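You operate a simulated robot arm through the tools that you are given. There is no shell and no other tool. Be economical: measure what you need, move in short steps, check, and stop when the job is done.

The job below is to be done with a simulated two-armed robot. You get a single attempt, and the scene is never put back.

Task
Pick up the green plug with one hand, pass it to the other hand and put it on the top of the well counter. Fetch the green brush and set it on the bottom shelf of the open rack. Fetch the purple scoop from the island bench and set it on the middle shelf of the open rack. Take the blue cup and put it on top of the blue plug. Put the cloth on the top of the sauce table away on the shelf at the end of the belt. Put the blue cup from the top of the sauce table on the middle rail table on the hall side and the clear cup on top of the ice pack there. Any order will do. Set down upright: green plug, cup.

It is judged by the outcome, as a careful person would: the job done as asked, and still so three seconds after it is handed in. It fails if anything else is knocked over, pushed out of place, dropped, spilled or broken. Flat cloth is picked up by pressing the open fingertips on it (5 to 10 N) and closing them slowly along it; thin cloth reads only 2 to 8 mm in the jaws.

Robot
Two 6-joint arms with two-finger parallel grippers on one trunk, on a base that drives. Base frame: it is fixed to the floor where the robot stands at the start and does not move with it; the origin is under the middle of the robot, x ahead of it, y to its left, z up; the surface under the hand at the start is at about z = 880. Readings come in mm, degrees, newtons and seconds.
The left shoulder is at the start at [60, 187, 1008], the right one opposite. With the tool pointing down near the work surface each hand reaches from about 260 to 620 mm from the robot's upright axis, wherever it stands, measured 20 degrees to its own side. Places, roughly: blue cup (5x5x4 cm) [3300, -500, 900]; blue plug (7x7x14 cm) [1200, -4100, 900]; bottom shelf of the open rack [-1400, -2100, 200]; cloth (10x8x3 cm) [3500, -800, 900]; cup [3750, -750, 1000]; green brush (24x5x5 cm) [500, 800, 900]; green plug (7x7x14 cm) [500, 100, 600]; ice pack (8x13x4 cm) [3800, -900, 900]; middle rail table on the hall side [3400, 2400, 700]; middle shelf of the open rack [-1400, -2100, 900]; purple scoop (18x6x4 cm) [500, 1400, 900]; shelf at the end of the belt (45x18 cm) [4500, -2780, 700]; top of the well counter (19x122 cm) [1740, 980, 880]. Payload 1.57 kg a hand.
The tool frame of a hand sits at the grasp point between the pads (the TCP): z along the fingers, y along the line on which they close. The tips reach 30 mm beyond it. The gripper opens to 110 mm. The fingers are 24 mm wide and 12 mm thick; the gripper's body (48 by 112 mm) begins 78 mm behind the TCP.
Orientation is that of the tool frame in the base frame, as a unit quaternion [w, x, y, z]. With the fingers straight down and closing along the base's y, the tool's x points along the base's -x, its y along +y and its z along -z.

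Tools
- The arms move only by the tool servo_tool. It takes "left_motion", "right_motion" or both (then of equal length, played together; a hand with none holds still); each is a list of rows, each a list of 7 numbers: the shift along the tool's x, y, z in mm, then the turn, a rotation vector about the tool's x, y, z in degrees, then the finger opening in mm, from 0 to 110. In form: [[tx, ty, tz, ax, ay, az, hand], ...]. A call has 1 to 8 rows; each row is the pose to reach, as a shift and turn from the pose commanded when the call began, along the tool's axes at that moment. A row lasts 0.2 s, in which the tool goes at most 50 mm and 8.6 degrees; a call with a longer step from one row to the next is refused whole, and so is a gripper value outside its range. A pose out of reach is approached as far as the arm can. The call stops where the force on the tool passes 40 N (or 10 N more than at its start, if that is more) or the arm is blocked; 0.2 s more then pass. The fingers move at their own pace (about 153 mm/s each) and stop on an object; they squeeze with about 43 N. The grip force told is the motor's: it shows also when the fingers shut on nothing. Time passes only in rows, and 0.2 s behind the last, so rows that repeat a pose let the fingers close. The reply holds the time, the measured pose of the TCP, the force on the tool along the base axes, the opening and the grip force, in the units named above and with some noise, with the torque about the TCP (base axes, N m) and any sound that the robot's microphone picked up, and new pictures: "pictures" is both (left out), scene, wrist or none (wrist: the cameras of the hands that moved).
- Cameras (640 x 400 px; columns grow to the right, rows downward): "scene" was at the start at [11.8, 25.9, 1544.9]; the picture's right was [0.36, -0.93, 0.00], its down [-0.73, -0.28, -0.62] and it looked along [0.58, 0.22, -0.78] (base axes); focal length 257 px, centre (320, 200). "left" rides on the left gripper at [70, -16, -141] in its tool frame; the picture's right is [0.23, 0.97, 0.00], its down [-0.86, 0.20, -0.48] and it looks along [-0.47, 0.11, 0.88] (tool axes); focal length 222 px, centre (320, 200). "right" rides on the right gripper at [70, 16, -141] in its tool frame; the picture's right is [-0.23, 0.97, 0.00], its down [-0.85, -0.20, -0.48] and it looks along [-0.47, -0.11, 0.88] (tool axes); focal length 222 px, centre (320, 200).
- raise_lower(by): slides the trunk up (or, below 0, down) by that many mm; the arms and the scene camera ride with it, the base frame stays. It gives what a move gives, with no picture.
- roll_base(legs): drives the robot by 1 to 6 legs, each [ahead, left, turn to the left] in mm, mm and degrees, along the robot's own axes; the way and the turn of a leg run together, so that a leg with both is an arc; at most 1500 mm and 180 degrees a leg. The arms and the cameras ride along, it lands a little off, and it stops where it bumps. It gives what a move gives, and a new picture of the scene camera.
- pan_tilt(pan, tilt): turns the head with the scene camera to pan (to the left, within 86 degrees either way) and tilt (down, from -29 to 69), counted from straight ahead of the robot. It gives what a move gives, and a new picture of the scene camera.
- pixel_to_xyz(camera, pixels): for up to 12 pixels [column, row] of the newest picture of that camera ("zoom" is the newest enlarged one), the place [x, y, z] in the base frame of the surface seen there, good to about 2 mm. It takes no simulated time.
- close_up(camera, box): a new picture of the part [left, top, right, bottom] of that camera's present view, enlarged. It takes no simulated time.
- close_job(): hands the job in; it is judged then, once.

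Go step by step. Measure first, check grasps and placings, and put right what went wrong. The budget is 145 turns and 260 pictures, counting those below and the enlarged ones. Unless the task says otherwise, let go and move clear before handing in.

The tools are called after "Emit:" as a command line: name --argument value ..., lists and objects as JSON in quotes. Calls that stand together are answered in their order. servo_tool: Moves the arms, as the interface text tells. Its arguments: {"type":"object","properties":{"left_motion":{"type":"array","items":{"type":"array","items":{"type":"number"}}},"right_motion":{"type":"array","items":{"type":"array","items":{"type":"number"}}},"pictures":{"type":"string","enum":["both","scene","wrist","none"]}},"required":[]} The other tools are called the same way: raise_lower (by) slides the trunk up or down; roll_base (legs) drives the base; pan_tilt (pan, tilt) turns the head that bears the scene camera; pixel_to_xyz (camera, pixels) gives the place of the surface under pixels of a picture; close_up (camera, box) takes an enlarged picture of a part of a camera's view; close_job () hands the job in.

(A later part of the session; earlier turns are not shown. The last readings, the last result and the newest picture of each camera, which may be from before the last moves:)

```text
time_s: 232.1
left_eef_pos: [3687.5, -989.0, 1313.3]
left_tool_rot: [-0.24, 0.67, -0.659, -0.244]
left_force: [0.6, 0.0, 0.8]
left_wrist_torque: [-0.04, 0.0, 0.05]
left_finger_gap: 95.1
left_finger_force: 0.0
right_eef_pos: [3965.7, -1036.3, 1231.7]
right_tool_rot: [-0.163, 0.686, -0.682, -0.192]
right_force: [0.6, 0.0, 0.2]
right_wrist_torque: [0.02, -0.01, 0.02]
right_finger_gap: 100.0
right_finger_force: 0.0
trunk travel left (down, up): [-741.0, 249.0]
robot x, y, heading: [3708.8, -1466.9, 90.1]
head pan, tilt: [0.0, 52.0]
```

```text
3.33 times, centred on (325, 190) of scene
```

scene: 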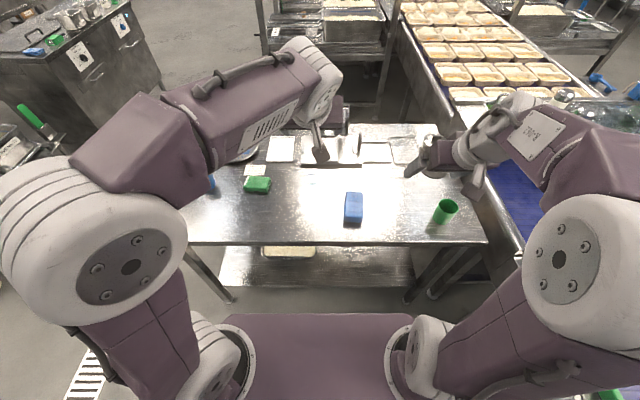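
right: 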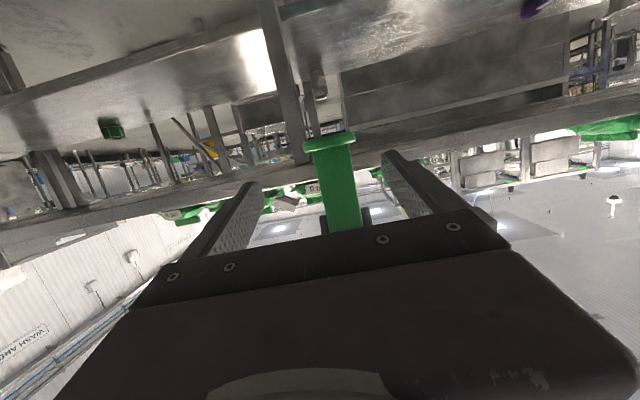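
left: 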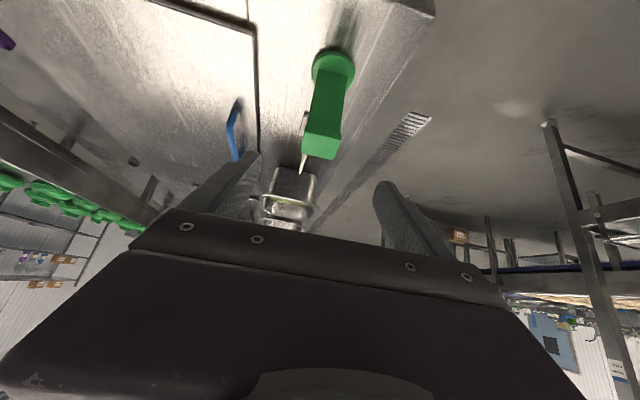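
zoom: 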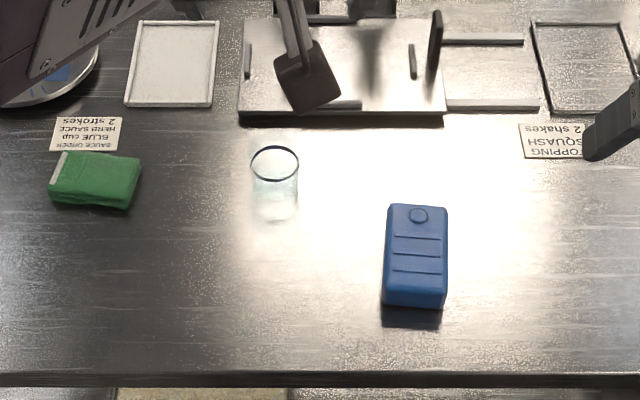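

Clear cup at zoom (275,180) and ice pack at (415,250). Measuring.

Emit:
pixel_to_xyz --camera "zoom" --pixels '[[251, 163], [298, 163], [275, 147], [275, 180], [275, 212], [390, 210], [443, 210], [390, 295], [441, 298], [416, 255], [415, 370]]'

Emit:
close_up --camera "scene" --box '[290, 160, 380, 230]'

```text
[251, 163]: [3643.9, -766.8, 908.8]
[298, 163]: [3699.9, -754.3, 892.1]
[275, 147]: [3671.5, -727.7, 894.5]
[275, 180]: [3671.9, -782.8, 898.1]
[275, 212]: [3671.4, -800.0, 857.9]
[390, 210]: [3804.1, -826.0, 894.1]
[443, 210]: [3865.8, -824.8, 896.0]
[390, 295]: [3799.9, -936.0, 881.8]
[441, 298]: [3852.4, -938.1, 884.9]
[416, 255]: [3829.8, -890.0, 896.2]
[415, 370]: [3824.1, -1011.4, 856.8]
```

```text
5.71 times, centred on (335, 195) of scene
```

zoom: 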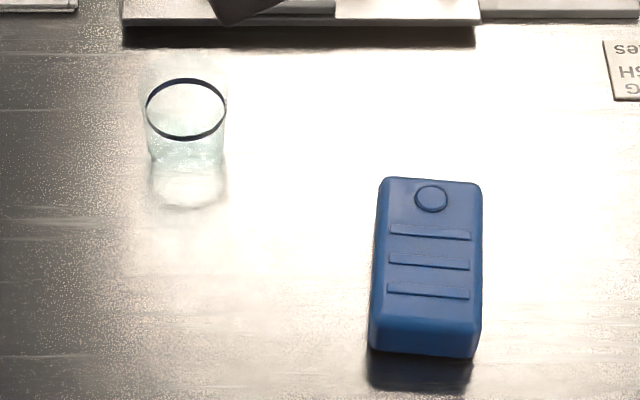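

Cup centre ≈(3671,−770), ~55 mm wide, rim ~915; ice pack centre (3828,−880), top 895. Lowering the trunk, moving in, and bringing the left hand to a hover behind the cup.

Emit:
raise_lower --by -215

Emit:
servo_tool --left_motion '[[16, 4, 32, 0, 0, 0, 95], [32, 8, 64, 0, 0, 0, 95], [47, 12, 96, 0, 0, 0, 95], [63, 16, 128, 0, 0, 0, 95]]' --pictures "none"

Emit:
roll_base --legs '[[129, 0, 0]]'

Emit:
close_up --camera "left" --box '[0, 0, 640, 400]'

```text
time_s: 234.4
left_eef_pos: [3686.9, -988.3, 1097.9]
left_tool_rot: [-0.239, 0.67, -0.66, -0.244]
left_force: [0.3, -0.8, 0.7]
left_wrist_torque: [-0.02, -0.01, 0.01]
left_finger_gap: 95.2
left_finger_force: 0.1
right_eef_pos: [3966.1, -1037.5, 1015.8]
right_tool_rot: [-0.164, 0.686, -0.682, -0.193]
right_force: [-0.9, -0.3, -0.1]
right_wrist_torque: [0.01, 0.01, 0.01]
right_finger_gap: 100.2
right_finger_force: 0.0
trunk travel left (down, up): [-526.0, 464.0]
robot x, y, heading: [3705.8, -1460.7, 90.2]
head pan, tilt: [0.0, 52.0]
```

```text
time_s: 235.4
left_eef_pos: [3671.4, -953.0, 956.0]
left_tool_rot: [-0.241, 0.669, -0.66, -0.243]
left_force: [-0.9, -0.1, 0.5]
left_wrist_torque: [0.01, 0.0, -0.03]
left_finger_gap: 94.9
left_finger_force: 0.0
right_eef_pos: [3965.3, -1036.8, 1017.2]
right_tool_rot: [-0.164, 0.687, -0.682, -0.193]
right_force: [-0.4, -0.2, -0.7]
right_wrist_torque: [0.02, -0.01, 0.0]
right_finger_gap: 100.2
right_finger_force: 0.0
trunk travel left (down, up): [-526.0, 464.0]
robot x, y, heading: [3705.8, -1461.1, 90.2]
head pan, tilt: [0.0, 52.0]
```

```text
time_s: 236.7
left_eef_pos: [3667.7, -826.8, 956.6]
left_tool_rot: [-0.24, 0.67, -0.658, -0.244]
left_force: [-0.1, -0.2, -0.7]
left_wrist_torque: [0.02, -0.03, -0.01]
left_finger_gap: 95.1
left_finger_force: 0.0
right_eef_pos: [3963.2, -906.9, 1016.8]
right_tool_rot: [-0.163, 0.687, -0.681, -0.194]
right_force: [0.3, 0.2, -0.8]
right_wrist_torque: [-0.02, 0.0, 0.01]
right_finger_gap: 99.9
right_finger_force: 0.1
trunk travel left (down, up): [-526.0, 464.0]
robot x, y, heading: [3704.3, -1334.2, 90.7]
head pan, tilt: [0.0, 52.0]
```

scene: 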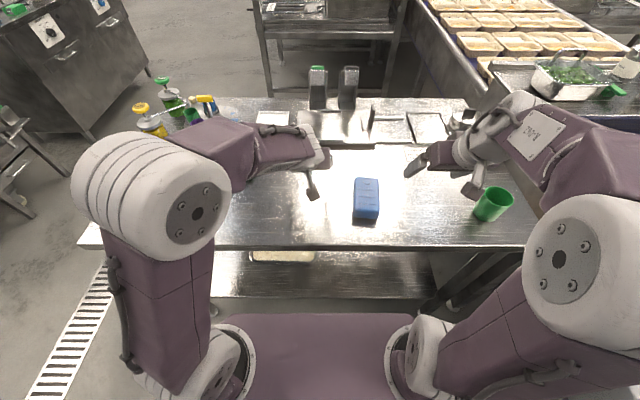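

```text
1.00 times, centred on (320, 200) of left (not enlarged: the box is as wide or as high as the picture)
```

zoom: 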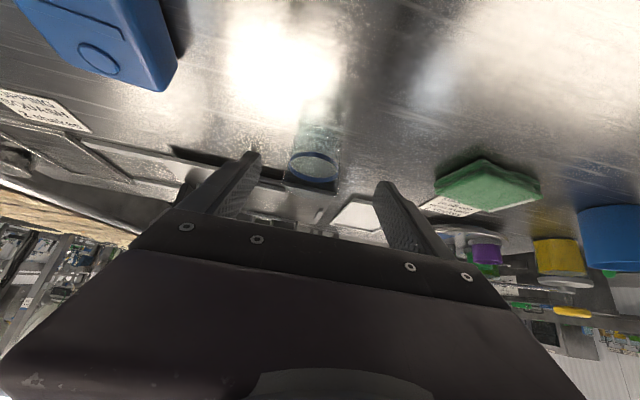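

The cup (rim at (314,168)) is centred between the fingers. Measuring its height.

Emit:
pixel_to_xyz --camera "zoom" --pixels '[[318, 110], [318, 130], [316, 145], [290, 165], [338, 165], [314, 181], [320, 98]]'

Emit:
close_up --camera "left" --box '[240, 70, 400, 200]'

```text
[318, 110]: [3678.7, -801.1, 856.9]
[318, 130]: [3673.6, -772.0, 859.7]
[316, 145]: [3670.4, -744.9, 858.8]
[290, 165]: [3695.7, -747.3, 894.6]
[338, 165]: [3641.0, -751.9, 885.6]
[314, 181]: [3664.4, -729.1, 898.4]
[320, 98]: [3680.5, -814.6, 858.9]
```

```text
3.08 times, centred on (320, 135) of left
```

zoom: 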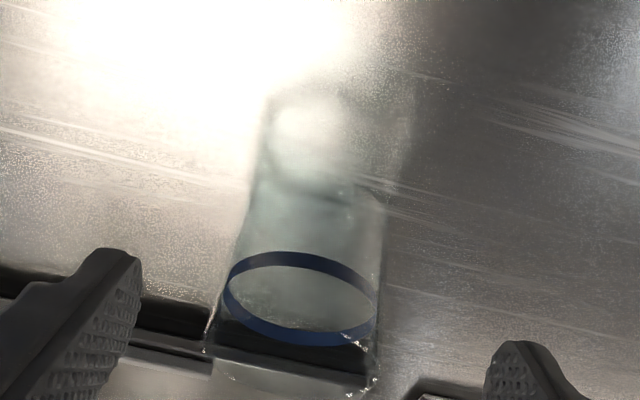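

The cup's band is at z≈895 centred (3668,−757). Moving in and closing gently.

Emit:
servo_tool --left_motion '[[-4, 0, 30, 0, 0, 0, 95], [-8, 0, 60, 0, 0, 0, 95], [-12.7, 0, 89, 0, 0, 0, 95], [-12.7, 0, 89, 0, 0, 0, 70], [-12.7, 0, 89, 0, 0, 0, 55], [-12.7, 0, 89, 0, 0, 0, 45], [-12.7, 0, 89, 0, 0, 0, 45]]' --pictures "wrist"

```text
time_s: 238.2
left_eef_pos: [3666.8, -760.7, 898.8]
left_tool_rot: [-0.24, 0.671, -0.658, -0.244]
left_force: [0.1, -0.7, -0.2]
left_wrist_torque: [-0.02, 0.01, 0.02]
left_finger_gap: 60.7
left_finger_force: 42.9
right_eef_pos: [3963.1, -907.6, 1016.3]
right_tool_rot: [-0.164, 0.688, -0.681, -0.193]
right_force: [-1.1, 0.4, -0.9]
right_wrist_torque: [0.01, 0.02, -0.01]
right_finger_gap: 99.9
right_finger_force: 0.0
trunk travel left (down, up): [-526.0, 464.0]
robot x, y, heading: [3707.8, -1336.5, 90.4]
head pan, tilt: [0.0, 52.0]
```

left: 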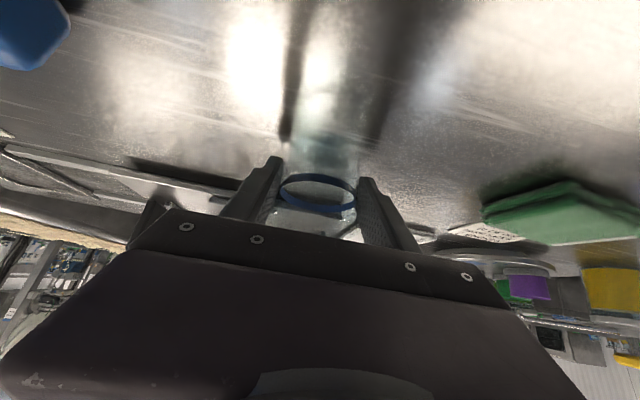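

Cup is held (61 mm). Lifting and shifting the base so it sits over the ice pack.

Emit:
raise_lower --by 90

Emit:
roll_base --legs '[[-124, -162, 0]]'

Emit:
close_up --camera "left" --box '[160, 50, 480, 250]'

```text
time_s: 239.5
left_eef_pos: [3668.4, -759.3, 987.6]
left_tool_rot: [-0.24, 0.671, -0.658, -0.245]
left_force: [0.2, 0.6, -0.3]
left_wrist_torque: [0.03, 0.02, 0.03]
left_finger_gap: 60.7
left_finger_force: 42.8
right_eef_pos: [3962.7, -907.6, 1106.7]
right_tool_rot: [-0.163, 0.687, -0.681, -0.193]
right_force: [-0.1, 0.1, 0.6]
right_wrist_torque: [0.02, -0.01, 0.05]
right_finger_gap: 100.0
right_finger_force: 0.1
trunk travel left (down, up): [-616.0, 374.0]
robot x, y, heading: [3704.1, -1337.1, 90.4]
head pan, tilt: [0.0, 52.0]
```

```text
time_s: 241.1
left_eef_pos: [3827.2, -882.9, 988.4]
left_tool_rot: [-0.239, 0.671, -0.658, -0.244]
left_force: [-0.5, -0.4, -0.7]
left_wrist_torque: [0.01, 0.02, 0.01]
left_finger_gap: 60.7
left_finger_force: 42.7
right_eef_pos: [4124.7, -1031.2, 1107.2]
right_tool_rot: [-0.163, 0.689, -0.68, -0.193]
right_force: [-0.1, -0.5, -0.9]
right_wrist_torque: [0.0, 0.02, 0.03]
right_finger_gap: 99.8
right_finger_force: 0.0
trunk travel left (down, up): [-616.0, 374.0]
robot x, y, heading: [3870.1, -1455.5, 90.5]
head pan, tilt: [0.0, 52.0]
```

scene: 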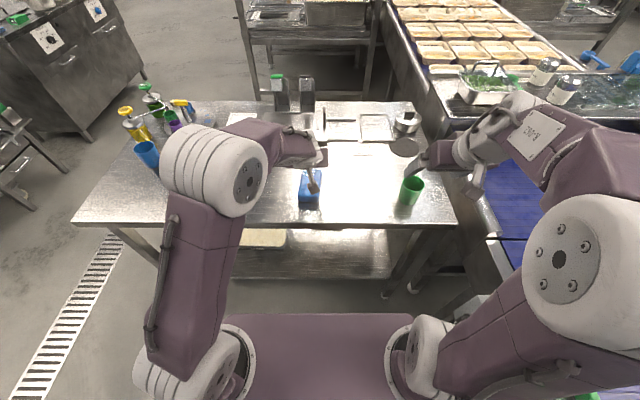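

```text
2.00 times, centred on (320, 150) of left
```

zoom: 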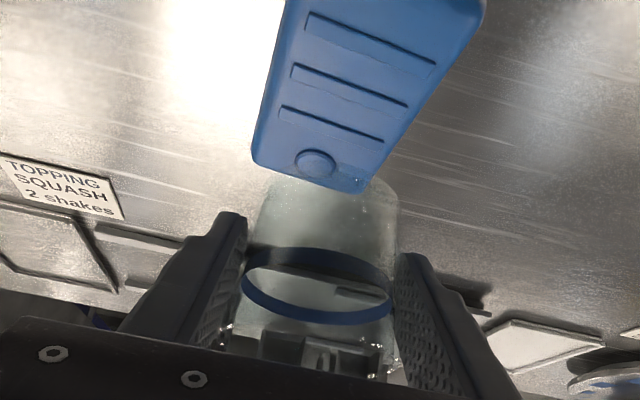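

Cup is over the ice pack. Lowering the trunk 44 mm, then feeling for contact.

Emit:
raise_lower --by -44

Emit:
servo_tool --left_motion '[[1.3, 0, 1.5, 0, 0, 0, 45], [2.6, 0, 3, 0, 0, 0, 45], [3.9, 0, 4.6, 0, 0, 0, 45]]' --pictures "wrist"

```text
time_s: 242.0
left_eef_pos: [3828.2, -884.2, 945.3]
left_tool_rot: [-0.239, 0.672, -0.658, -0.243]
left_force: [-0.4, 0.3, -0.7]
left_wrist_torque: [0.03, 0.0, 0.01]
left_finger_gap: 60.7
left_finger_force: 43.3
right_eef_pos: [4123.7, -1031.4, 1063.2]
right_tool_rot: [-0.163, 0.687, -0.681, -0.193]
right_force: [-0.1, 0.2, 0.0]
right_wrist_torque: [0.0, -0.02, 0.0]
right_finger_gap: 100.3
right_finger_force: 0.1
trunk travel left (down, up): [-572.0, 418.0]
robot x, y, heading: [3869.9, -1462.3, 90.3]
head pan, tilt: [0.0, 52.0]
```

```text
time_s: 242.8
left_eef_pos: [3828.0, -883.1, 938.3]
left_tool_rot: [-0.24, 0.671, -0.658, -0.245]
left_force: [0.2, 0.8, 0.3]
left_wrist_torque: [-0.01, 0.0, 0.01]
left_finger_gap: 60.4
left_finger_force: 43.0
right_eef_pos: [4125.1, -1030.2, 1063.1]
right_tool_rot: [-0.163, 0.688, -0.681, -0.193]
right_force: [-0.2, 0.5, -0.9]
right_wrist_torque: [0.01, -0.01, -0.01]
right_finger_gap: 100.3
right_finger_force: 0.0
trunk travel left (down, up): [-572.0, 418.0]
robot x, y, heading: [3864.6, -1455.5, 90.5]
head pan, tilt: [0.0, 52.0]
```

left: 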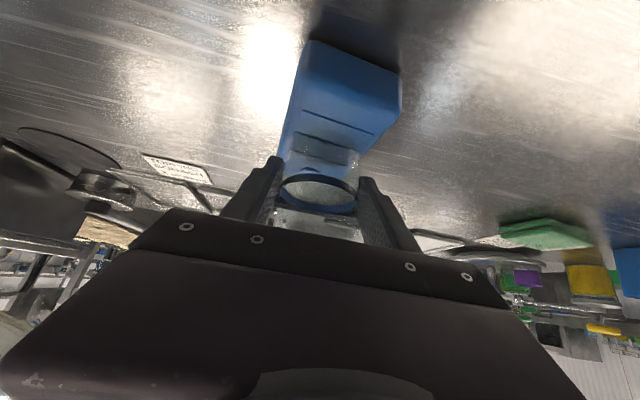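

No contact yet; going down in small steps.

Emit:
servo_tool --left_motion '[[0.7, 0, 0.8, 0, 0, 0, 45], [1.3, 0, 1.5, 0, 0, 0, 45], [1.9, 0, 2.3, 0, 0, 0, 45], [1.9, 0, 2.3, 0, 0, 0, 45]]' --pictures "none"

```text
time_s: 243.8
left_eef_pos: [3828.3, -883.2, 935.6]
left_tool_rot: [-0.241, 0.671, -0.657, -0.244]
left_force: [0.6, -0.8, 4.1]
left_wrist_torque: [0.0, -0.11, -0.02]
left_finger_gap: 60.5
left_finger_force: 43.3
right_eef_pos: [4125.8, -1031.4, 1063.9]
right_tool_rot: [-0.164, 0.688, -0.68, -0.193]
right_force: [-0.5, 0.2, 0.2]
right_wrist_torque: [0.01, -0.03, 0.02]
right_finger_gap: 100.2
right_finger_force: 0.1
trunk travel left (down, up): [-572.0, 418.0]
robot x, y, heading: [3866.7, -1455.0, 90.6]
head pan, tilt: [0.0, 52.0]
```

Contact (4 N). Opening slowly and withdrawing along the tool axis.

Emit:
servo_tool --left_motion '[[0, 0, 0, 0, 0, 0, 65], [0, 0, 0, 0, 0, 0, 85], [0, 0, 0, 0, 0, 0, 100], [0, 0, 0, 0, 0, 0, 100], [0, 0, -30, 0, 0, 0, 100], [0, 0, -70, 0, 0, 0, 100], [0, 0, -115, 0, 0, 0, 100]]' --pictures "wrist"

Emit:
close_up --camera "scene" --box '[60, 80, 480, 240]'

```text
time_s: 245.4
left_eef_pos: [3831.8, -958.4, 1022.8]
left_tool_rot: [-0.24, 0.671, -0.658, -0.245]
left_force: [0.1, -1.0, -0.9]
left_wrist_torque: [-0.01, 0.0, -0.03]
left_finger_gap: 100.1
left_finger_force: 0.1
right_eef_pos: [4125.2, -1031.3, 1063.7]
right_tool_rot: [-0.163, 0.688, -0.68, -0.194]
right_force: [0.0, 0.0, 0.5]
right_wrist_torque: [0.02, -0.02, 0.01]
right_finger_gap: 100.0
right_finger_force: 0.0
trunk travel left (down, up): [-572.0, 418.0]
robot x, y, heading: [3867.3, -1457.3, 90.7]
head pan, tilt: [0.0, 52.0]
```

left: 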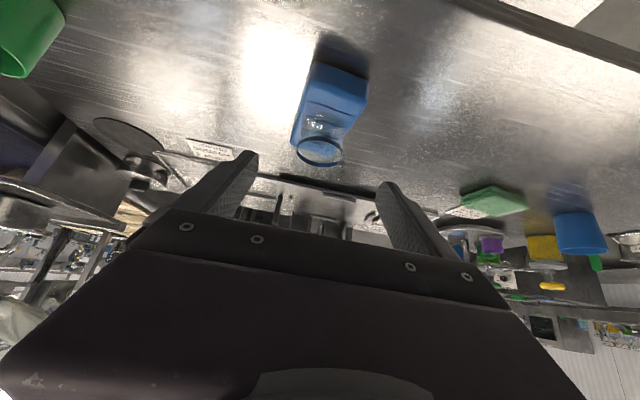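

```text
1.52 times, centred on (270, 160) of scene
```

zoom: 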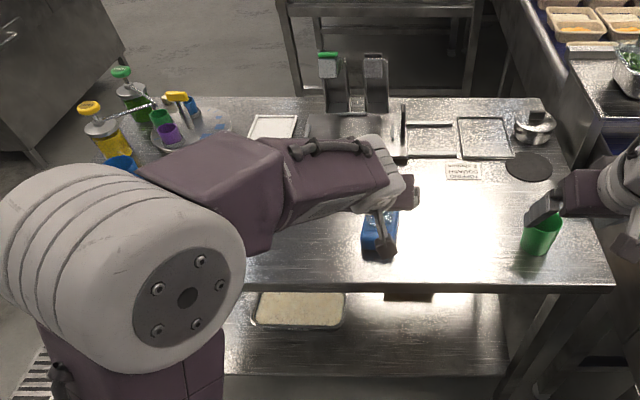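

The clear cup stands on the ice pack. Both the cloth and the small cup can be reached from the table's near end facing +x; driving back there.

Emit:
raise_lower --by 130

Emit:
roll_base --legs '[[0, 1320, -0.5], [0, 0, -90], [0, 860, 0]]'

Emit:
pan_tilt --pan -3 --tilt 45

Emit:
close_up --camera "scene" --box '[250, 120, 450, 270]'

```text
time_s: 247.0
left_eef_pos: [3831.2, -958.0, 1151.5]
left_tool_rot: [-0.239, 0.671, -0.658, -0.245]
left_force: [0.5, 0.1, 0.2]
left_wrist_torque: [-0.01, 0.0, 0.02]
left_finger_gap: 100.1
left_finger_force: 0.1
right_eef_pos: [4125.0, -1030.4, 1192.2]
right_tool_rot: [-0.163, 0.688, -0.68, -0.194]
right_force: [0.5, -0.7, -1.2]
right_wrist_torque: [-0.01, -0.02, -0.03]
right_finger_gap: 100.3
right_finger_force: 0.0
trunk travel left (down, up): [-702.0, 288.0]
robot x, y, heading: [3869.7, -1459.7, 90.6]
head pan, tilt: [0.0, 52.0]
```

```text
time_s: 261.8
left_eef_pos: [3010.9, -575.1, 1152.6]
left_tool_rot: [0.342, 0.002, 0.94, -0.001]
left_force: [0.4, 0.3, -0.5]
left_wrist_torque: [-0.04, 0.01, -0.01]
left_finger_gap: 100.0
left_finger_force: 0.0
right_eef_pos: [2932.1, -866.0, 1193.9]
right_tool_rot: [0.252, 0.007, 0.968, 0.018]
right_force: [-0.2, 0.2, -0.4]
right_wrist_torque: [0.01, 0.03, -0.02]
right_finger_gap: 100.0
right_finger_force: 0.1
trunk travel left (down, up): [-702.0, 288.0]
robot x, y, heading: [2512.4, -599.6, -1.0]
head pan, tilt: [0.0, 52.0]
```

scene: 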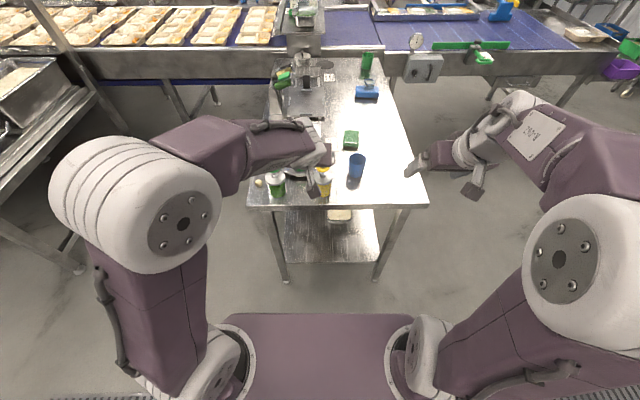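

```text
time_s: 262.4
left_eef_pos: [3012.2, -574.3, 1151.9]
left_tool_rot: [0.342, 0.001, 0.94, 0.0]
left_force: [0.0, 0.7, -0.4]
left_wrist_torque: [0.01, 0.02, 0.02]
left_finger_gap: 100.3
left_finger_force: 0.1
right_eef_pos: [2933.5, -864.7, 1191.9]
right_tool_rot: [0.252, 0.007, 0.968, 0.018]
right_force: [0.0, -0.4, -0.5]
right_wrist_torque: [0.03, 0.01, 0.0]
right_finger_gap: 100.1
right_finger_force: 0.2
trunk travel left (down, up): [-702.0, 288.0]
robot x, y, heading: [2508.9, -599.5, -0.9]
head pan, tilt: [-3.0, 45.0]
```

scene: 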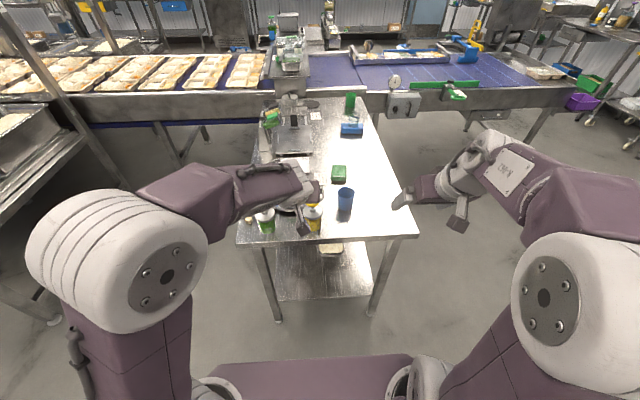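

```text
2.67 times, centred on (350, 195) of scene
```

zoom: 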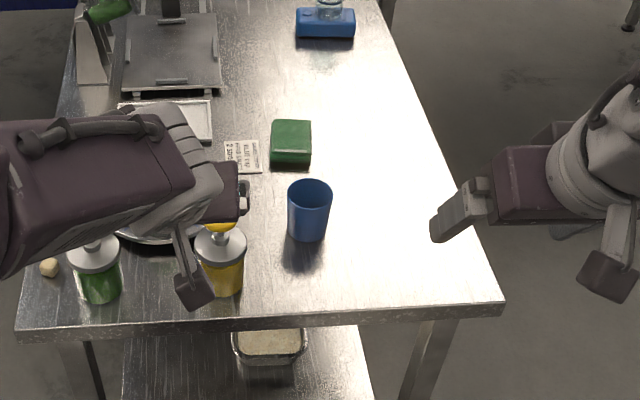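

Measuring cloth corners and the tall cup in the enlarged view.

Emit:
pixel_to_xyz --camera "zoom" --pixels '[[277, 123], [309, 125], [309, 152], [274, 152], [291, 140], [290, 163], [289, 200], [330, 200], [309, 215], [307, 238], [309, 182], [330, 15]]'

Emit:
close_up --camera "scene" --box '[325, 155, 365, 220]'

```text
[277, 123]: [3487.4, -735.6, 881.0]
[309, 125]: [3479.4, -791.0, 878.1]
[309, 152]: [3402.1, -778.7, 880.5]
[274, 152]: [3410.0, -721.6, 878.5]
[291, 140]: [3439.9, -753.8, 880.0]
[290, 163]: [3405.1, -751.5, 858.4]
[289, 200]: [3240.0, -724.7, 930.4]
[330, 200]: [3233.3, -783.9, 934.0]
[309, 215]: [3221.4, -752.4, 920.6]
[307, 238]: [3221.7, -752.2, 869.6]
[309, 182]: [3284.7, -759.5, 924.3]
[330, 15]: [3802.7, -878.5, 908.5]
```

```text
6.15 times, centred on (345, 188) of scene
```

zoom: 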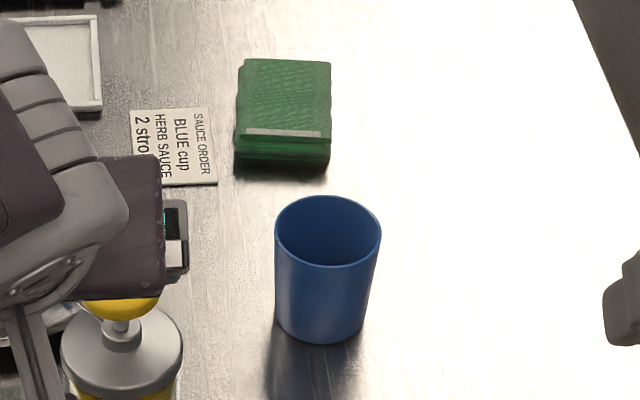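

Cloth: centre (3445,−757), ~80×66 mm, top 881; tall cup centre (3253,−755), rim ~938. I'll pre-shape the right hand (tilt 40°, reaching out), lift the left a bit, then drive in.

Emit:
servo_tool --right_motion '[[-20, 17, 25, 0, -3, 0, 105], [-41, 34, 50, 0, -6, 0, 105], [-61, 51, 75, 0, -8, 0, 105], [-82, 68, 100, 0, -11, 0, 105], [-102, 85, 125, 0, -11, 0, 105]]' --left_motion '[[-10, 6, -12, 0, 0, 0, 100], [-20, 12, -23, 0, 0, 0, 100], [-30, 18, -35, 0, 0, 0, 100], [-39, 24, -46, 0, 0, 0, 100], [-39, 30, -46, 0, 0, 0, 100]]' --pictures "none"

Emit:
roll_base --legs '[[300, 22, 0.9]]'

Emit:
raise_lower --by -130

Emit:
close_up --camera "right" --box '[0, 0, 640, 400]'

```text
time_s: 263.6
left_eef_pos: [3012.9, -544.9, 1212.7]
left_tool_rot: [0.341, 0.001, 0.94, -0.001]
left_force: [-0.3, 0.0, -0.2]
left_wrist_torque: [0.02, 0.01, -0.03]
left_finger_gap: 100.2
left_finger_force: 0.0
right_eef_pos: [3061.7, -795.7, 1139.4]
right_tool_rot: [0.346, 0.007, 0.938, 0.022]
right_force: [0.2, -0.4, 0.3]
right_wrist_torque: [0.01, -0.02, 0.0]
right_finger_gap: 105.1
right_finger_force: 0.2
right hand out of reach, approached as far as the arm can: row 4, 5
trunk travel left (down, up): [-702.0, 288.0]
robot x, y, heading: [2511.8, -597.4, -1.0]
head pan, tilt: [-3.0, 45.0]
```

```text
time_s: 265.7
left_eef_pos: [3310.3, -517.3, 1213.4]
left_tool_rot: [0.343, -0.007, 0.939, 0.003]
left_force: [-0.1, -0.3, -0.3]
left_wrist_torque: [-0.04, -0.01, -0.01]
left_finger_gap: 100.0
left_finger_force: 0.1
right_eef_pos: [3361.0, -768.9, 1141.4]
right_tool_rot: [0.346, -0.002, 0.938, 0.025]
right_force: [0.9, -0.1, -0.6]
right_wrist_torque: [-0.02, -0.04, 0.0]
right_finger_gap: 105.1
right_finger_force: 0.2
trunk travel left (down, up): [-702.0, 288.0]
robot x, y, heading: [2811.8, -583.4, 0.2]
head pan, tilt: [-3.0, 45.0]
```

scene: 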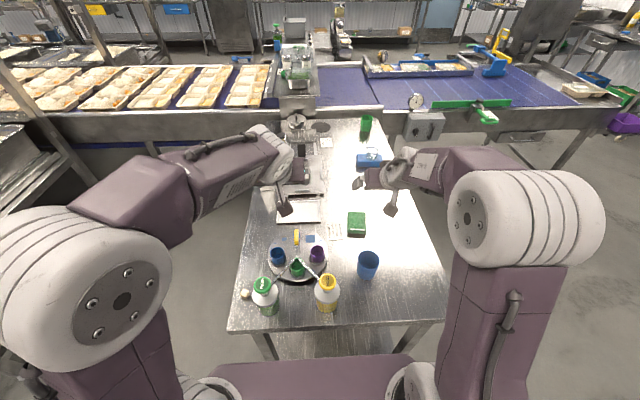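

```text
time_s: 267.3
left_eef_pos: [3309.1, -516.8, 1082.4]
left_tool_rot: [0.342, -0.006, 0.94, 0.002]
left_force: [-0.7, -0.1, 0.3]
left_wrist_torque: [-0.02, -0.03, 0.01]
left_finger_gap: 99.9
left_finger_force: 0.1
right_eef_pos: [3363.0, -769.6, 1010.4]
right_tool_rot: [0.346, -0.001, 0.938, 0.025]
right_force: [-0.6, 0.1, 0.0]
right_wrist_torque: [0.01, -0.02, 0.03]
right_finger_gap: 105.0
right_finger_force: 0.0
trunk travel left (down, up): [-572.0, 418.0]
robot x, y, heading: [2807.2, -575.9, 0.1]
head pan, tilt: [-3.0, 45.0]
```

```text
1.00 times, centred on (320, 200) of right (not enlarged: the box is as wide or as high as the picture)
```

zoom: 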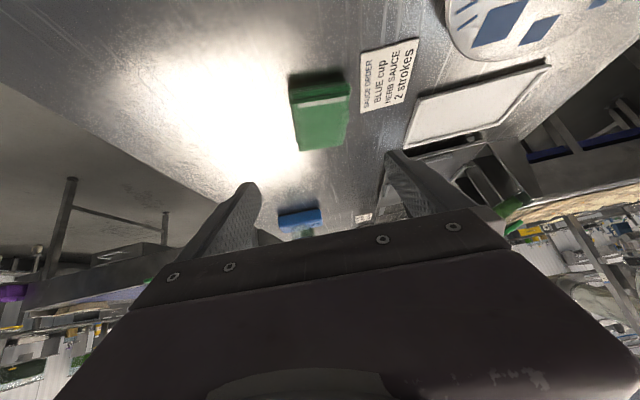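

Cloth is ahead of and between the fingers; turning −10° to match it and moving down onto it.

Emit:
servo_tool --right_motion '[[3, 3, 36, 1.6, 0, 1.9, 105], [6, 6, 72, 3.3, 0, 3.8, 105], [10, 9, 105, 5, 0, 5.7, 105], [13, 12, 128, 6.5, 0, 7.6, 105], [14, 12.6, 141, 6.5, 0, 7.6, 105]]' --pictures "wrist"

```text
time_s: 268.5
left_eef_pos: [3309.1, -517.3, 1082.1]
left_tool_rot: [0.343, -0.005, 0.939, 0.001]
left_force: [0.3, -0.1, -0.9]
left_wrist_torque: [-0.02, -0.01, 0.0]
left_finger_gap: 100.0
left_finger_force: 0.1
right_eef_pos: [3443.3, -749.9, 894.8]
right_tool_rot: [0.343, 0.08, 0.936, -0.006]
right_force: [-1.4, 0.3, 0.0]
right_wrist_torque: [0.0, 0.01, -0.02]
right_finger_gap: 104.9
right_finger_force: 0.0
right hand out of reach, approached as far as the arm can: row 1, 2, 3
trunk travel left (down, up): [-572.0, 418.0]
robot x, y, heading: [2807.3, -577.6, -0.0]
head pan, tilt: [-3.0, 45.0]
```

right: 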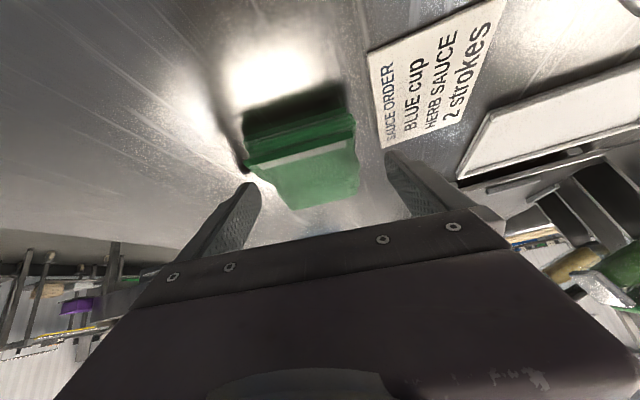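

Cloth sits slightly to the −y side of the fingers; shifting 8 mm, then down 3 mm and closing.

Emit:
servo_tool --right_motion '[[0, -8, 0, 0, 0, 0, 105], [2, -8, 2.5, 0, 0, 0, 105], [2, -8, 2.5, 0, 0, 0, 80], [2, -8, 2.5, 0, 0, 0, 60], [2, -8, 2.5, 0, 0, 0, 40], [2, -8, 2.5, 0, 0, 0, 20], [2, -8, 2.5, 0, 0, 0, 10], [2, -8, 2.5, 0, 0, 0, 10]]' --pictures "wrist"

```text
time_s: 270.3
left_eef_pos: [3308.1, -516.3, 1082.8]
left_tool_rot: [0.342, -0.007, 0.94, 0.002]
left_force: [-0.4, -0.7, -0.1]
left_wrist_torque: [0.03, -0.02, 0.0]
left_finger_gap: 99.9
left_finger_force: 0.0
right_eef_pos: [3441.0, -757.8, 892.4]
right_tool_rot: [0.344, 0.08, 0.935, -0.005]
right_force: [0.5, -3.7, 13.3]
right_wrist_torque: [-0.65, -0.09, -0.03]
right_finger_gap: 69.2
right_finger_force: 43.1
trunk travel left (down, up): [-572.0, 418.0]
robot x, y, heading: [2811.5, -581.6, 0.3]
head pan, tilt: [-3.0, 45.0]
```

right: 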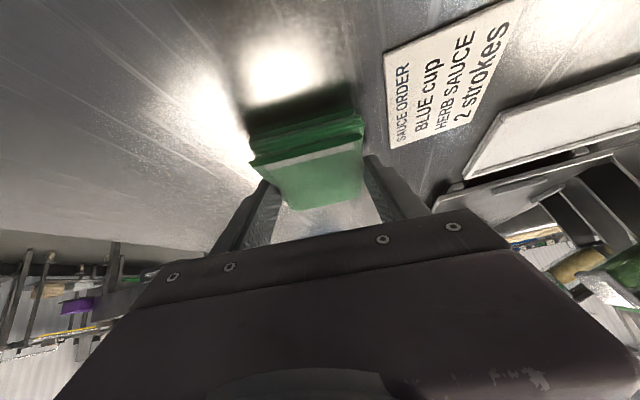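

The cloth is gripped at 69 mm. Lifting it.

Emit:
raise_lower --by 100

Emit:
close_up --camera "right" --box '[0, 0, 640, 400]'

Emit:
close_up --camera "left" --box '[0, 0, 640, 400]'

```text
time_s: 271.6
left_eef_pos: [3311.2, -516.7, 1181.8]
left_tool_rot: [0.342, -0.006, 0.94, 0.002]
left_force: [0.6, -1.0, -0.2]
left_wrist_torque: [0.01, 0.02, 0.0]
left_finger_gap: 100.1
left_finger_force: 0.1
right_eef_pos: [3442.4, -758.1, 990.1]
right_tool_rot: [0.343, 0.08, 0.936, -0.005]
right_force: [0.5, -0.2, -0.6]
right_wrist_torque: [0.02, -0.01, 0.01]
right_finger_gap: 69.1
right_finger_force: 42.8
trunk travel left (down, up): [-672.0, 318.0]
robot x, y, heading: [2808.2, -580.9, 0.0]
head pan, tilt: [-3.0, 45.0]
```

```text
1.00 times, centred on (320, 200) of right (not enlarged: the box is as wide or as high as the picture)
```

zoom: 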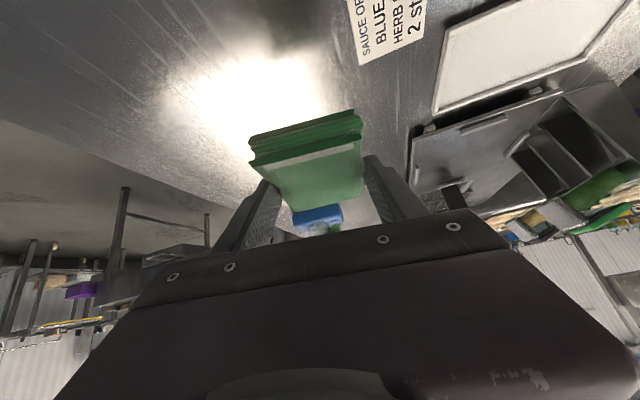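

```text
1.00 times, centred on (320, 200) of left (not enlarged: the box is as wide or as high as the picture)
```

zoom: 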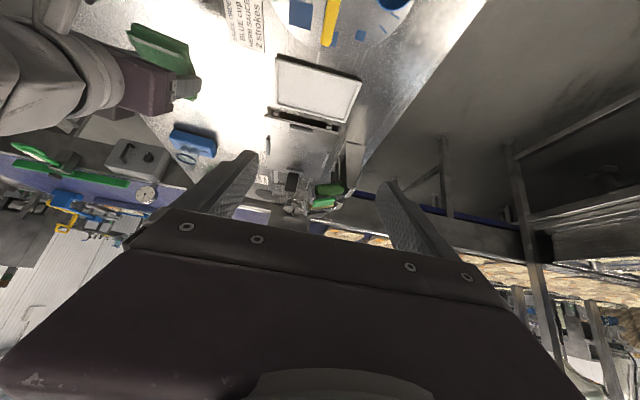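

Cloth is firmly held. Now the small blue cup: enlarging the turntable in the scene view.

Emit:
pan_tilt --pan 8 --tilt 50

Emit:
close_up --camera "scene" --box '[270, 180, 390, 280]'

```text
time_s: 272.3
left_eef_pos: [3310.8, -516.1, 1182.2]
left_tool_rot: [0.342, -0.007, 0.94, 0.002]
left_force: [-0.1, 0.0, -0.9]
left_wrist_torque: [-0.03, 0.02, 0.04]
left_finger_gap: 99.9
left_finger_force: 0.0
right_eef_pos: [3442.6, -759.3, 991.1]
right_tool_rot: [0.344, 0.079, 0.936, -0.004]
right_force: [0.6, -0.1, 0.7]
right_wrist_torque: [0.01, 0.0, -0.01]
right_finger_gap: 69.1
right_finger_force: 42.9
trunk travel left (down, up): [-672.0, 318.0]
robot x, y, heading: [2810.5, -579.7, 0.3]
head pan, tilt: [8.0, 50.0]
```

scene: 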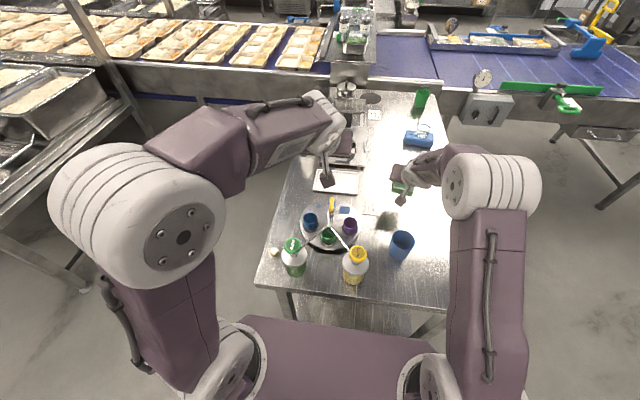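

```text
4.00 times, centred on (330, 230) of scene
```

zoom: 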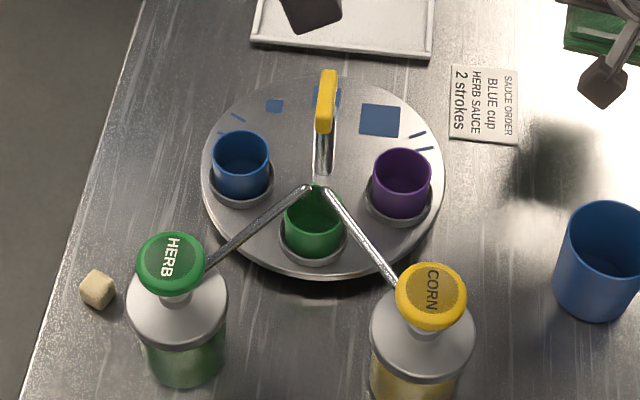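

The blue cup sits in a ring on the turntable with the herb spout pipe and yellow post nearby; a vertical approach closing along y fits. Measuring the surroundings.

Emit:
pixel_to_xyz --camera "zoom" --pixels '[[215, 160], [267, 160], [241, 184], [241, 134], [241, 195], [325, 80], [323, 165], [285, 205], [230, 250], [170, 245], [303, 188], [240, 205]]'

```text
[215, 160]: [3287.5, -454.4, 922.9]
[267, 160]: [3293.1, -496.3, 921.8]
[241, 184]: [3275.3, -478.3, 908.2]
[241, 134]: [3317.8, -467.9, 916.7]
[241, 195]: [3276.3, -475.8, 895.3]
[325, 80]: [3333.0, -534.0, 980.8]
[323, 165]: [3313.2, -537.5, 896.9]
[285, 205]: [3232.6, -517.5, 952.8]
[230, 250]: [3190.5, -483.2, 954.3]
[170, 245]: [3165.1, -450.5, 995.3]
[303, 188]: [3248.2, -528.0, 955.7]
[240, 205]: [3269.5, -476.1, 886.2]
```

Cup centre (3296,−473), rim 923, bottom ~885; yellow post top ~985, pipe z 955. I'll turn the left hand vertical with −20° yaw at a hover over the cup.

Emit:
servo_tool --left_motion '[[17, 7, 16, 1.2, 6.6, 3.2, 70], [34, 14, 33, 2.3, 13.2, 6.4, 70], [51, 21, 49, 3.5, 19.8, 9.6, 70], [69, 29, 66, 4.7, 26.4, 12.8, 70], [86, 36, 82, 5.8, 33, 16, 70], [103, 43, 99, 7.0, 39.6, 19.2, 70], [103, 43, 99, 7.0, 39.6, 19.2, 70]]' --pictures "both"

```text
time_s: 273.9
left_eef_pos: [3295.3, -474.5, 1041.6]
left_tool_rot: [0.0, 0.168, 0.986, 0.001]
left_force: [0.0, 0.1, 0.3]
left_wrist_torque: [-0.01, 0.0, 0.0]
left_finger_gap: 70.1
left_finger_force: 0.1
right_eef_pos: [3442.2, -757.0, 990.6]
right_tool_rot: [0.344, 0.079, 0.936, -0.005]
right_force: [0.0, -0.2, -0.1]
right_wrist_torque: [0.02, 0.01, 0.0]
right_finger_gap: 69.0
right_finger_force: 43.4
trunk travel left (down, up): [-672.0, 318.0]
robot x, y, heading: [2809.7, -578.8, 0.0]
head pan, tilt: [8.0, 50.0]
```

scene: 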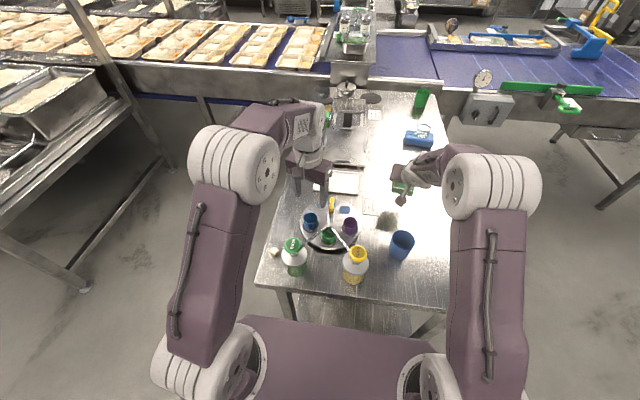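
left: 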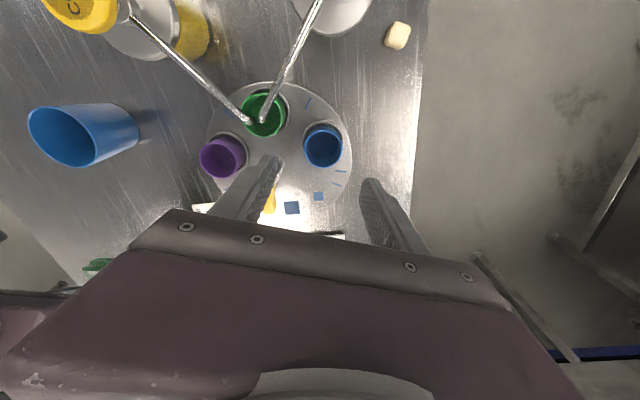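

Well aligned: the blue cup (323,145) is between the fingers. Descending 75 mm, then checking the post clearance.

Emit:
servo_tool --left_motion '[[0, 0, 40, 0, 0, 0, 70], [0, 0, 75, 0, 0, 0, 70]]' --pictures "wrist"

```text
time_s: 274.5
left_eef_pos: [3294.0, -472.8, 965.0]
left_tool_rot: [0.001, 0.167, 0.986, 0.0]
left_force: [-0.2, 0.2, 0.7]
left_wrist_torque: [0.01, 0.01, 0.01]
left_finger_gap: 70.1
left_finger_force: 0.1
right_eef_pos: [3442.8, -757.6, 990.5]
right_tool_rot: [0.343, 0.08, 0.936, -0.005]
right_force: [-0.1, 0.0, -0.5]
right_wrist_torque: [0.02, -0.03, -0.03]
right_finger_gap: 68.9
right_finger_force: 42.9
trunk travel left (down, up): [-672.0, 318.0]
robot x, y, heading: [2806.6, -580.2, 0.2]
head pan, tilt: [8.0, 50.0]
```

left: 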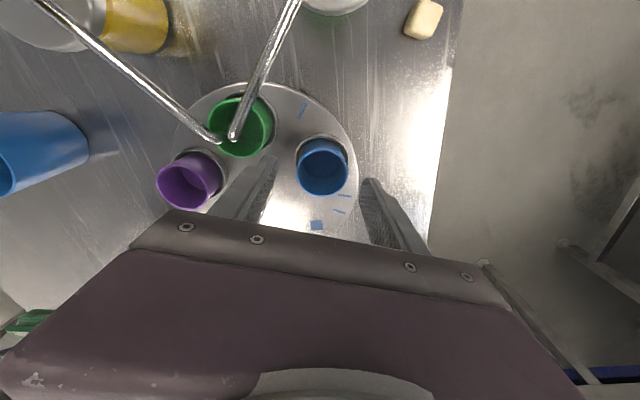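

Clear. Descending 39 mm and closing on the cup.

Emit:
servo_tool --left_motion '[[0, 0, 20, 0, 0, 0, 70], [0, 0, 39, 0, 0, 0, 70], [0, 0, 39, 0, 0, 0, 70], [0, 0, 39, 0, 0, 0, 50], [0, 0, 39, 0, 0, 0, 35], [0, 0, 39, 0, 0, 0, 35]]' --pictures "wrist"

```text
time_s: 275.9
left_eef_pos: [3293.9, -472.5, 927.0]
left_tool_rot: [-0.001, 0.168, 0.986, 0.0]
left_force: [-0.1, -0.7, 0.4]
left_wrist_torque: [-0.02, 0.01, 0.01]
left_finger_gap: 42.5
left_finger_force: 43.3
right_eef_pos: [3442.1, -758.9, 990.2]
right_tool_rot: [0.343, 0.08, 0.936, -0.005]
right_force: [-0.4, -0.3, -0.8]
right_wrist_torque: [0.02, 0.01, 0.0]
right_finger_gap: 68.5
right_finger_force: 42.9
trunk travel left (down, up): [-672.0, 318.0]
robot x, y, heading: [2813.3, -576.2, 0.4]
head pan, tilt: [8.0, 50.0]
```

left: 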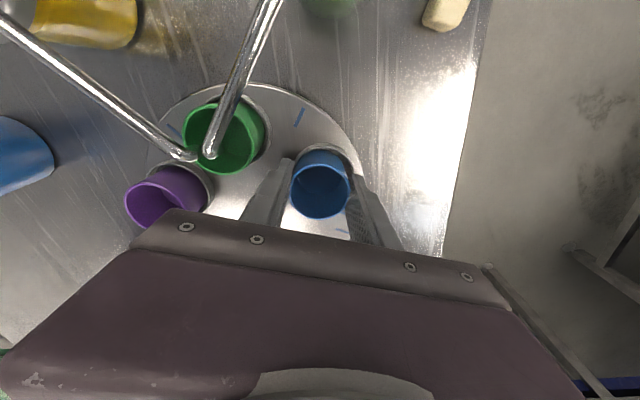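

Cup gripped (42.5 mm). Lifting straight up with the trunk and checking.

Emit:
raise_lower --by 150

Emit:
close_up --camera "left" --box '[0, 0, 640, 400]'

```text
time_s: 277.7
left_eef_pos: [3294.6, -473.0, 1076.9]
left_tool_rot: [-0.001, 0.167, 0.986, 0.0]
left_force: [-0.3, 0.0, -0.4]
left_wrist_torque: [-0.01, 0.0, -0.01]
left_finger_gap: 42.6
left_finger_force: 42.9
right_eef_pos: [3442.3, -758.1, 1139.9]
right_tool_rot: [0.343, 0.08, 0.936, -0.005]
right_force: [0.2, 0.0, 0.2]
right_wrist_torque: [0.02, -0.02, -0.02]
right_finger_gap: 69.0
right_finger_force: 42.9
trunk travel left (down, up): [-822.0, 168.0]
robot x, y, heading: [2810.1, -582.5, -0.0]
head pan, tilt: [8.0, 50.0]
```

```text
1.00 times, centred on (320, 200) of left (not enlarged: the box is as wide or as high as the picture)
```

zoom: 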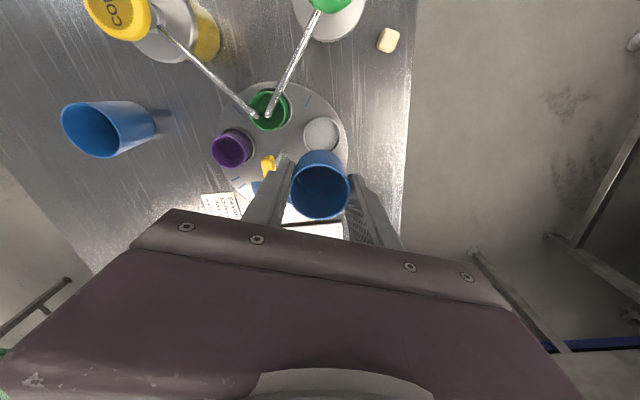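

The small cup is out of its ring, safe in hand. Backing off and heading toward the end of the belt for the cloth shelf.

Emit:
roll_base --legs '[[-350, 0, 0], [0, -1450, 0]]'

Emit:
pan_tilt --pan -22 --tilt 20

Emit:
close_up --camera "scene" --box '[160, 100, 480, 300]'

```text
time_s: 286.6
left_eef_pos: [2944.8, -1888.9, 1077.8]
left_tool_rot: [0.0, 0.17, 0.985, 0.0]
left_force: [-0.1, -0.1, -0.9]
left_wrist_torque: [-0.01, -0.01, 0.0]
left_finger_gap: 42.4
left_finger_force: 43.0
right_eef_pos: [3091.2, -2175.1, 1142.2]
right_tool_rot: [0.343, 0.083, 0.936, -0.006]
right_force: [0.1, -0.1, -0.3]
right_wrist_torque: [-0.04, 0.02, 0.0]
right_finger_gap: 68.9
right_finger_force: 43.5
trunk travel left (down, up): [-822.0, 168.0]
robot x, y, heading: [2459.9, -1998.6, -0.5]
head pan, tilt: [8.0, 50.0]
```

scene: 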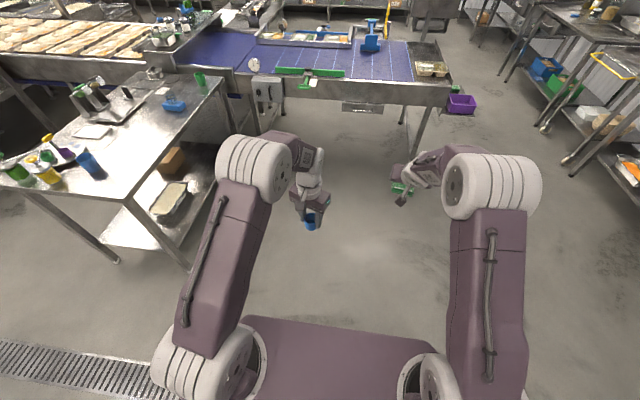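

```text
time_s: 287.5
left_eef_pos: [2945.3, -1888.3, 1076.9]
left_tool_rot: [0.0, 0.17, 0.985, 0.0]
left_force: [-0.9, 0.5, -0.2]
left_wrist_torque: [0.02, -0.02, 0.02]
left_finger_gap: 42.4
left_finger_force: 43.2
right_eef_pos: [3092.3, -2174.4, 1140.7]
right_tool_rot: [0.343, 0.083, 0.936, -0.007]
right_force: [-0.3, 0.2, -0.2]
right_wrist_torque: [0.02, -0.01, 0.01]
right_finger_gap: 68.7
right_finger_force: 43.0
trunk travel left (down, up): [-822.0, 168.0]
robot x, y, heading: [2459.7, -1989.4, -0.2]
head pan, tilt: [-22.0, 20.0]
```

scene: 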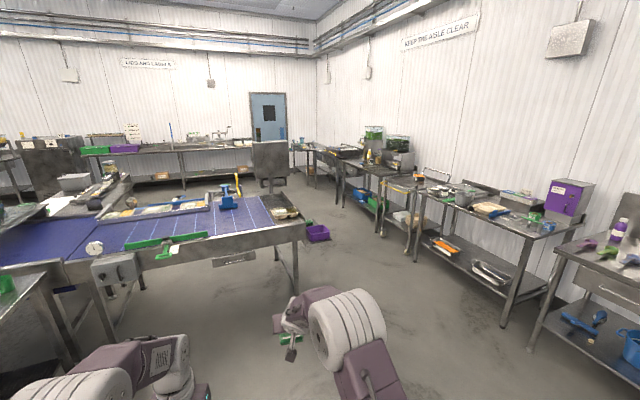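

```text
2.00 times, centred on (320, 200) of scene
```

zoom: 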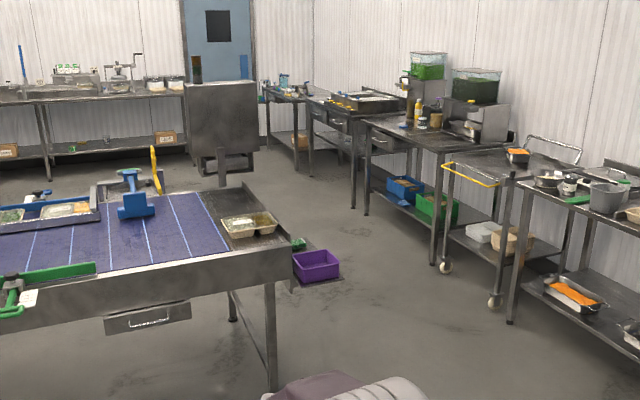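

The shelf hangs at the belt's end with a purple bin on it (scene (318,233)). Measuring.

Emit:
pixel_to_xyz --camera "zoom" --pixels '[[318, 262], [295, 285], [335, 282], [300, 245], [330, 250], [250, 222], [292, 250], [305, 243], [270, 385], [270, 280]]'

Emit:
close_up --camera "scene" --box '[270, 200, 350, 260]'

```text
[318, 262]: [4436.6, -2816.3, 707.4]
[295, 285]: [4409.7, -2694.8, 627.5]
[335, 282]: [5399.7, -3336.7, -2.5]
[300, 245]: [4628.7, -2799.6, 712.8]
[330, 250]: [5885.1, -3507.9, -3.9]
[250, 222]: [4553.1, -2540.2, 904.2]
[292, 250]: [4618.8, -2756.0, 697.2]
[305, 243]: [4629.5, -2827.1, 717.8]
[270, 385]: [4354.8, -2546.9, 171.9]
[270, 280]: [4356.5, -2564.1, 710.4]
```

```text
6.67 times, centred on (310, 230) of scene
```

zoom: 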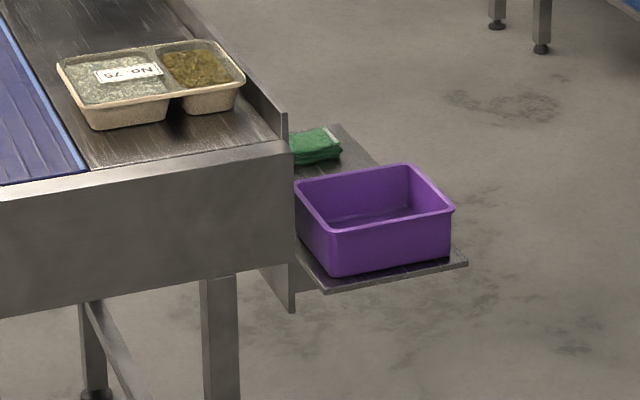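

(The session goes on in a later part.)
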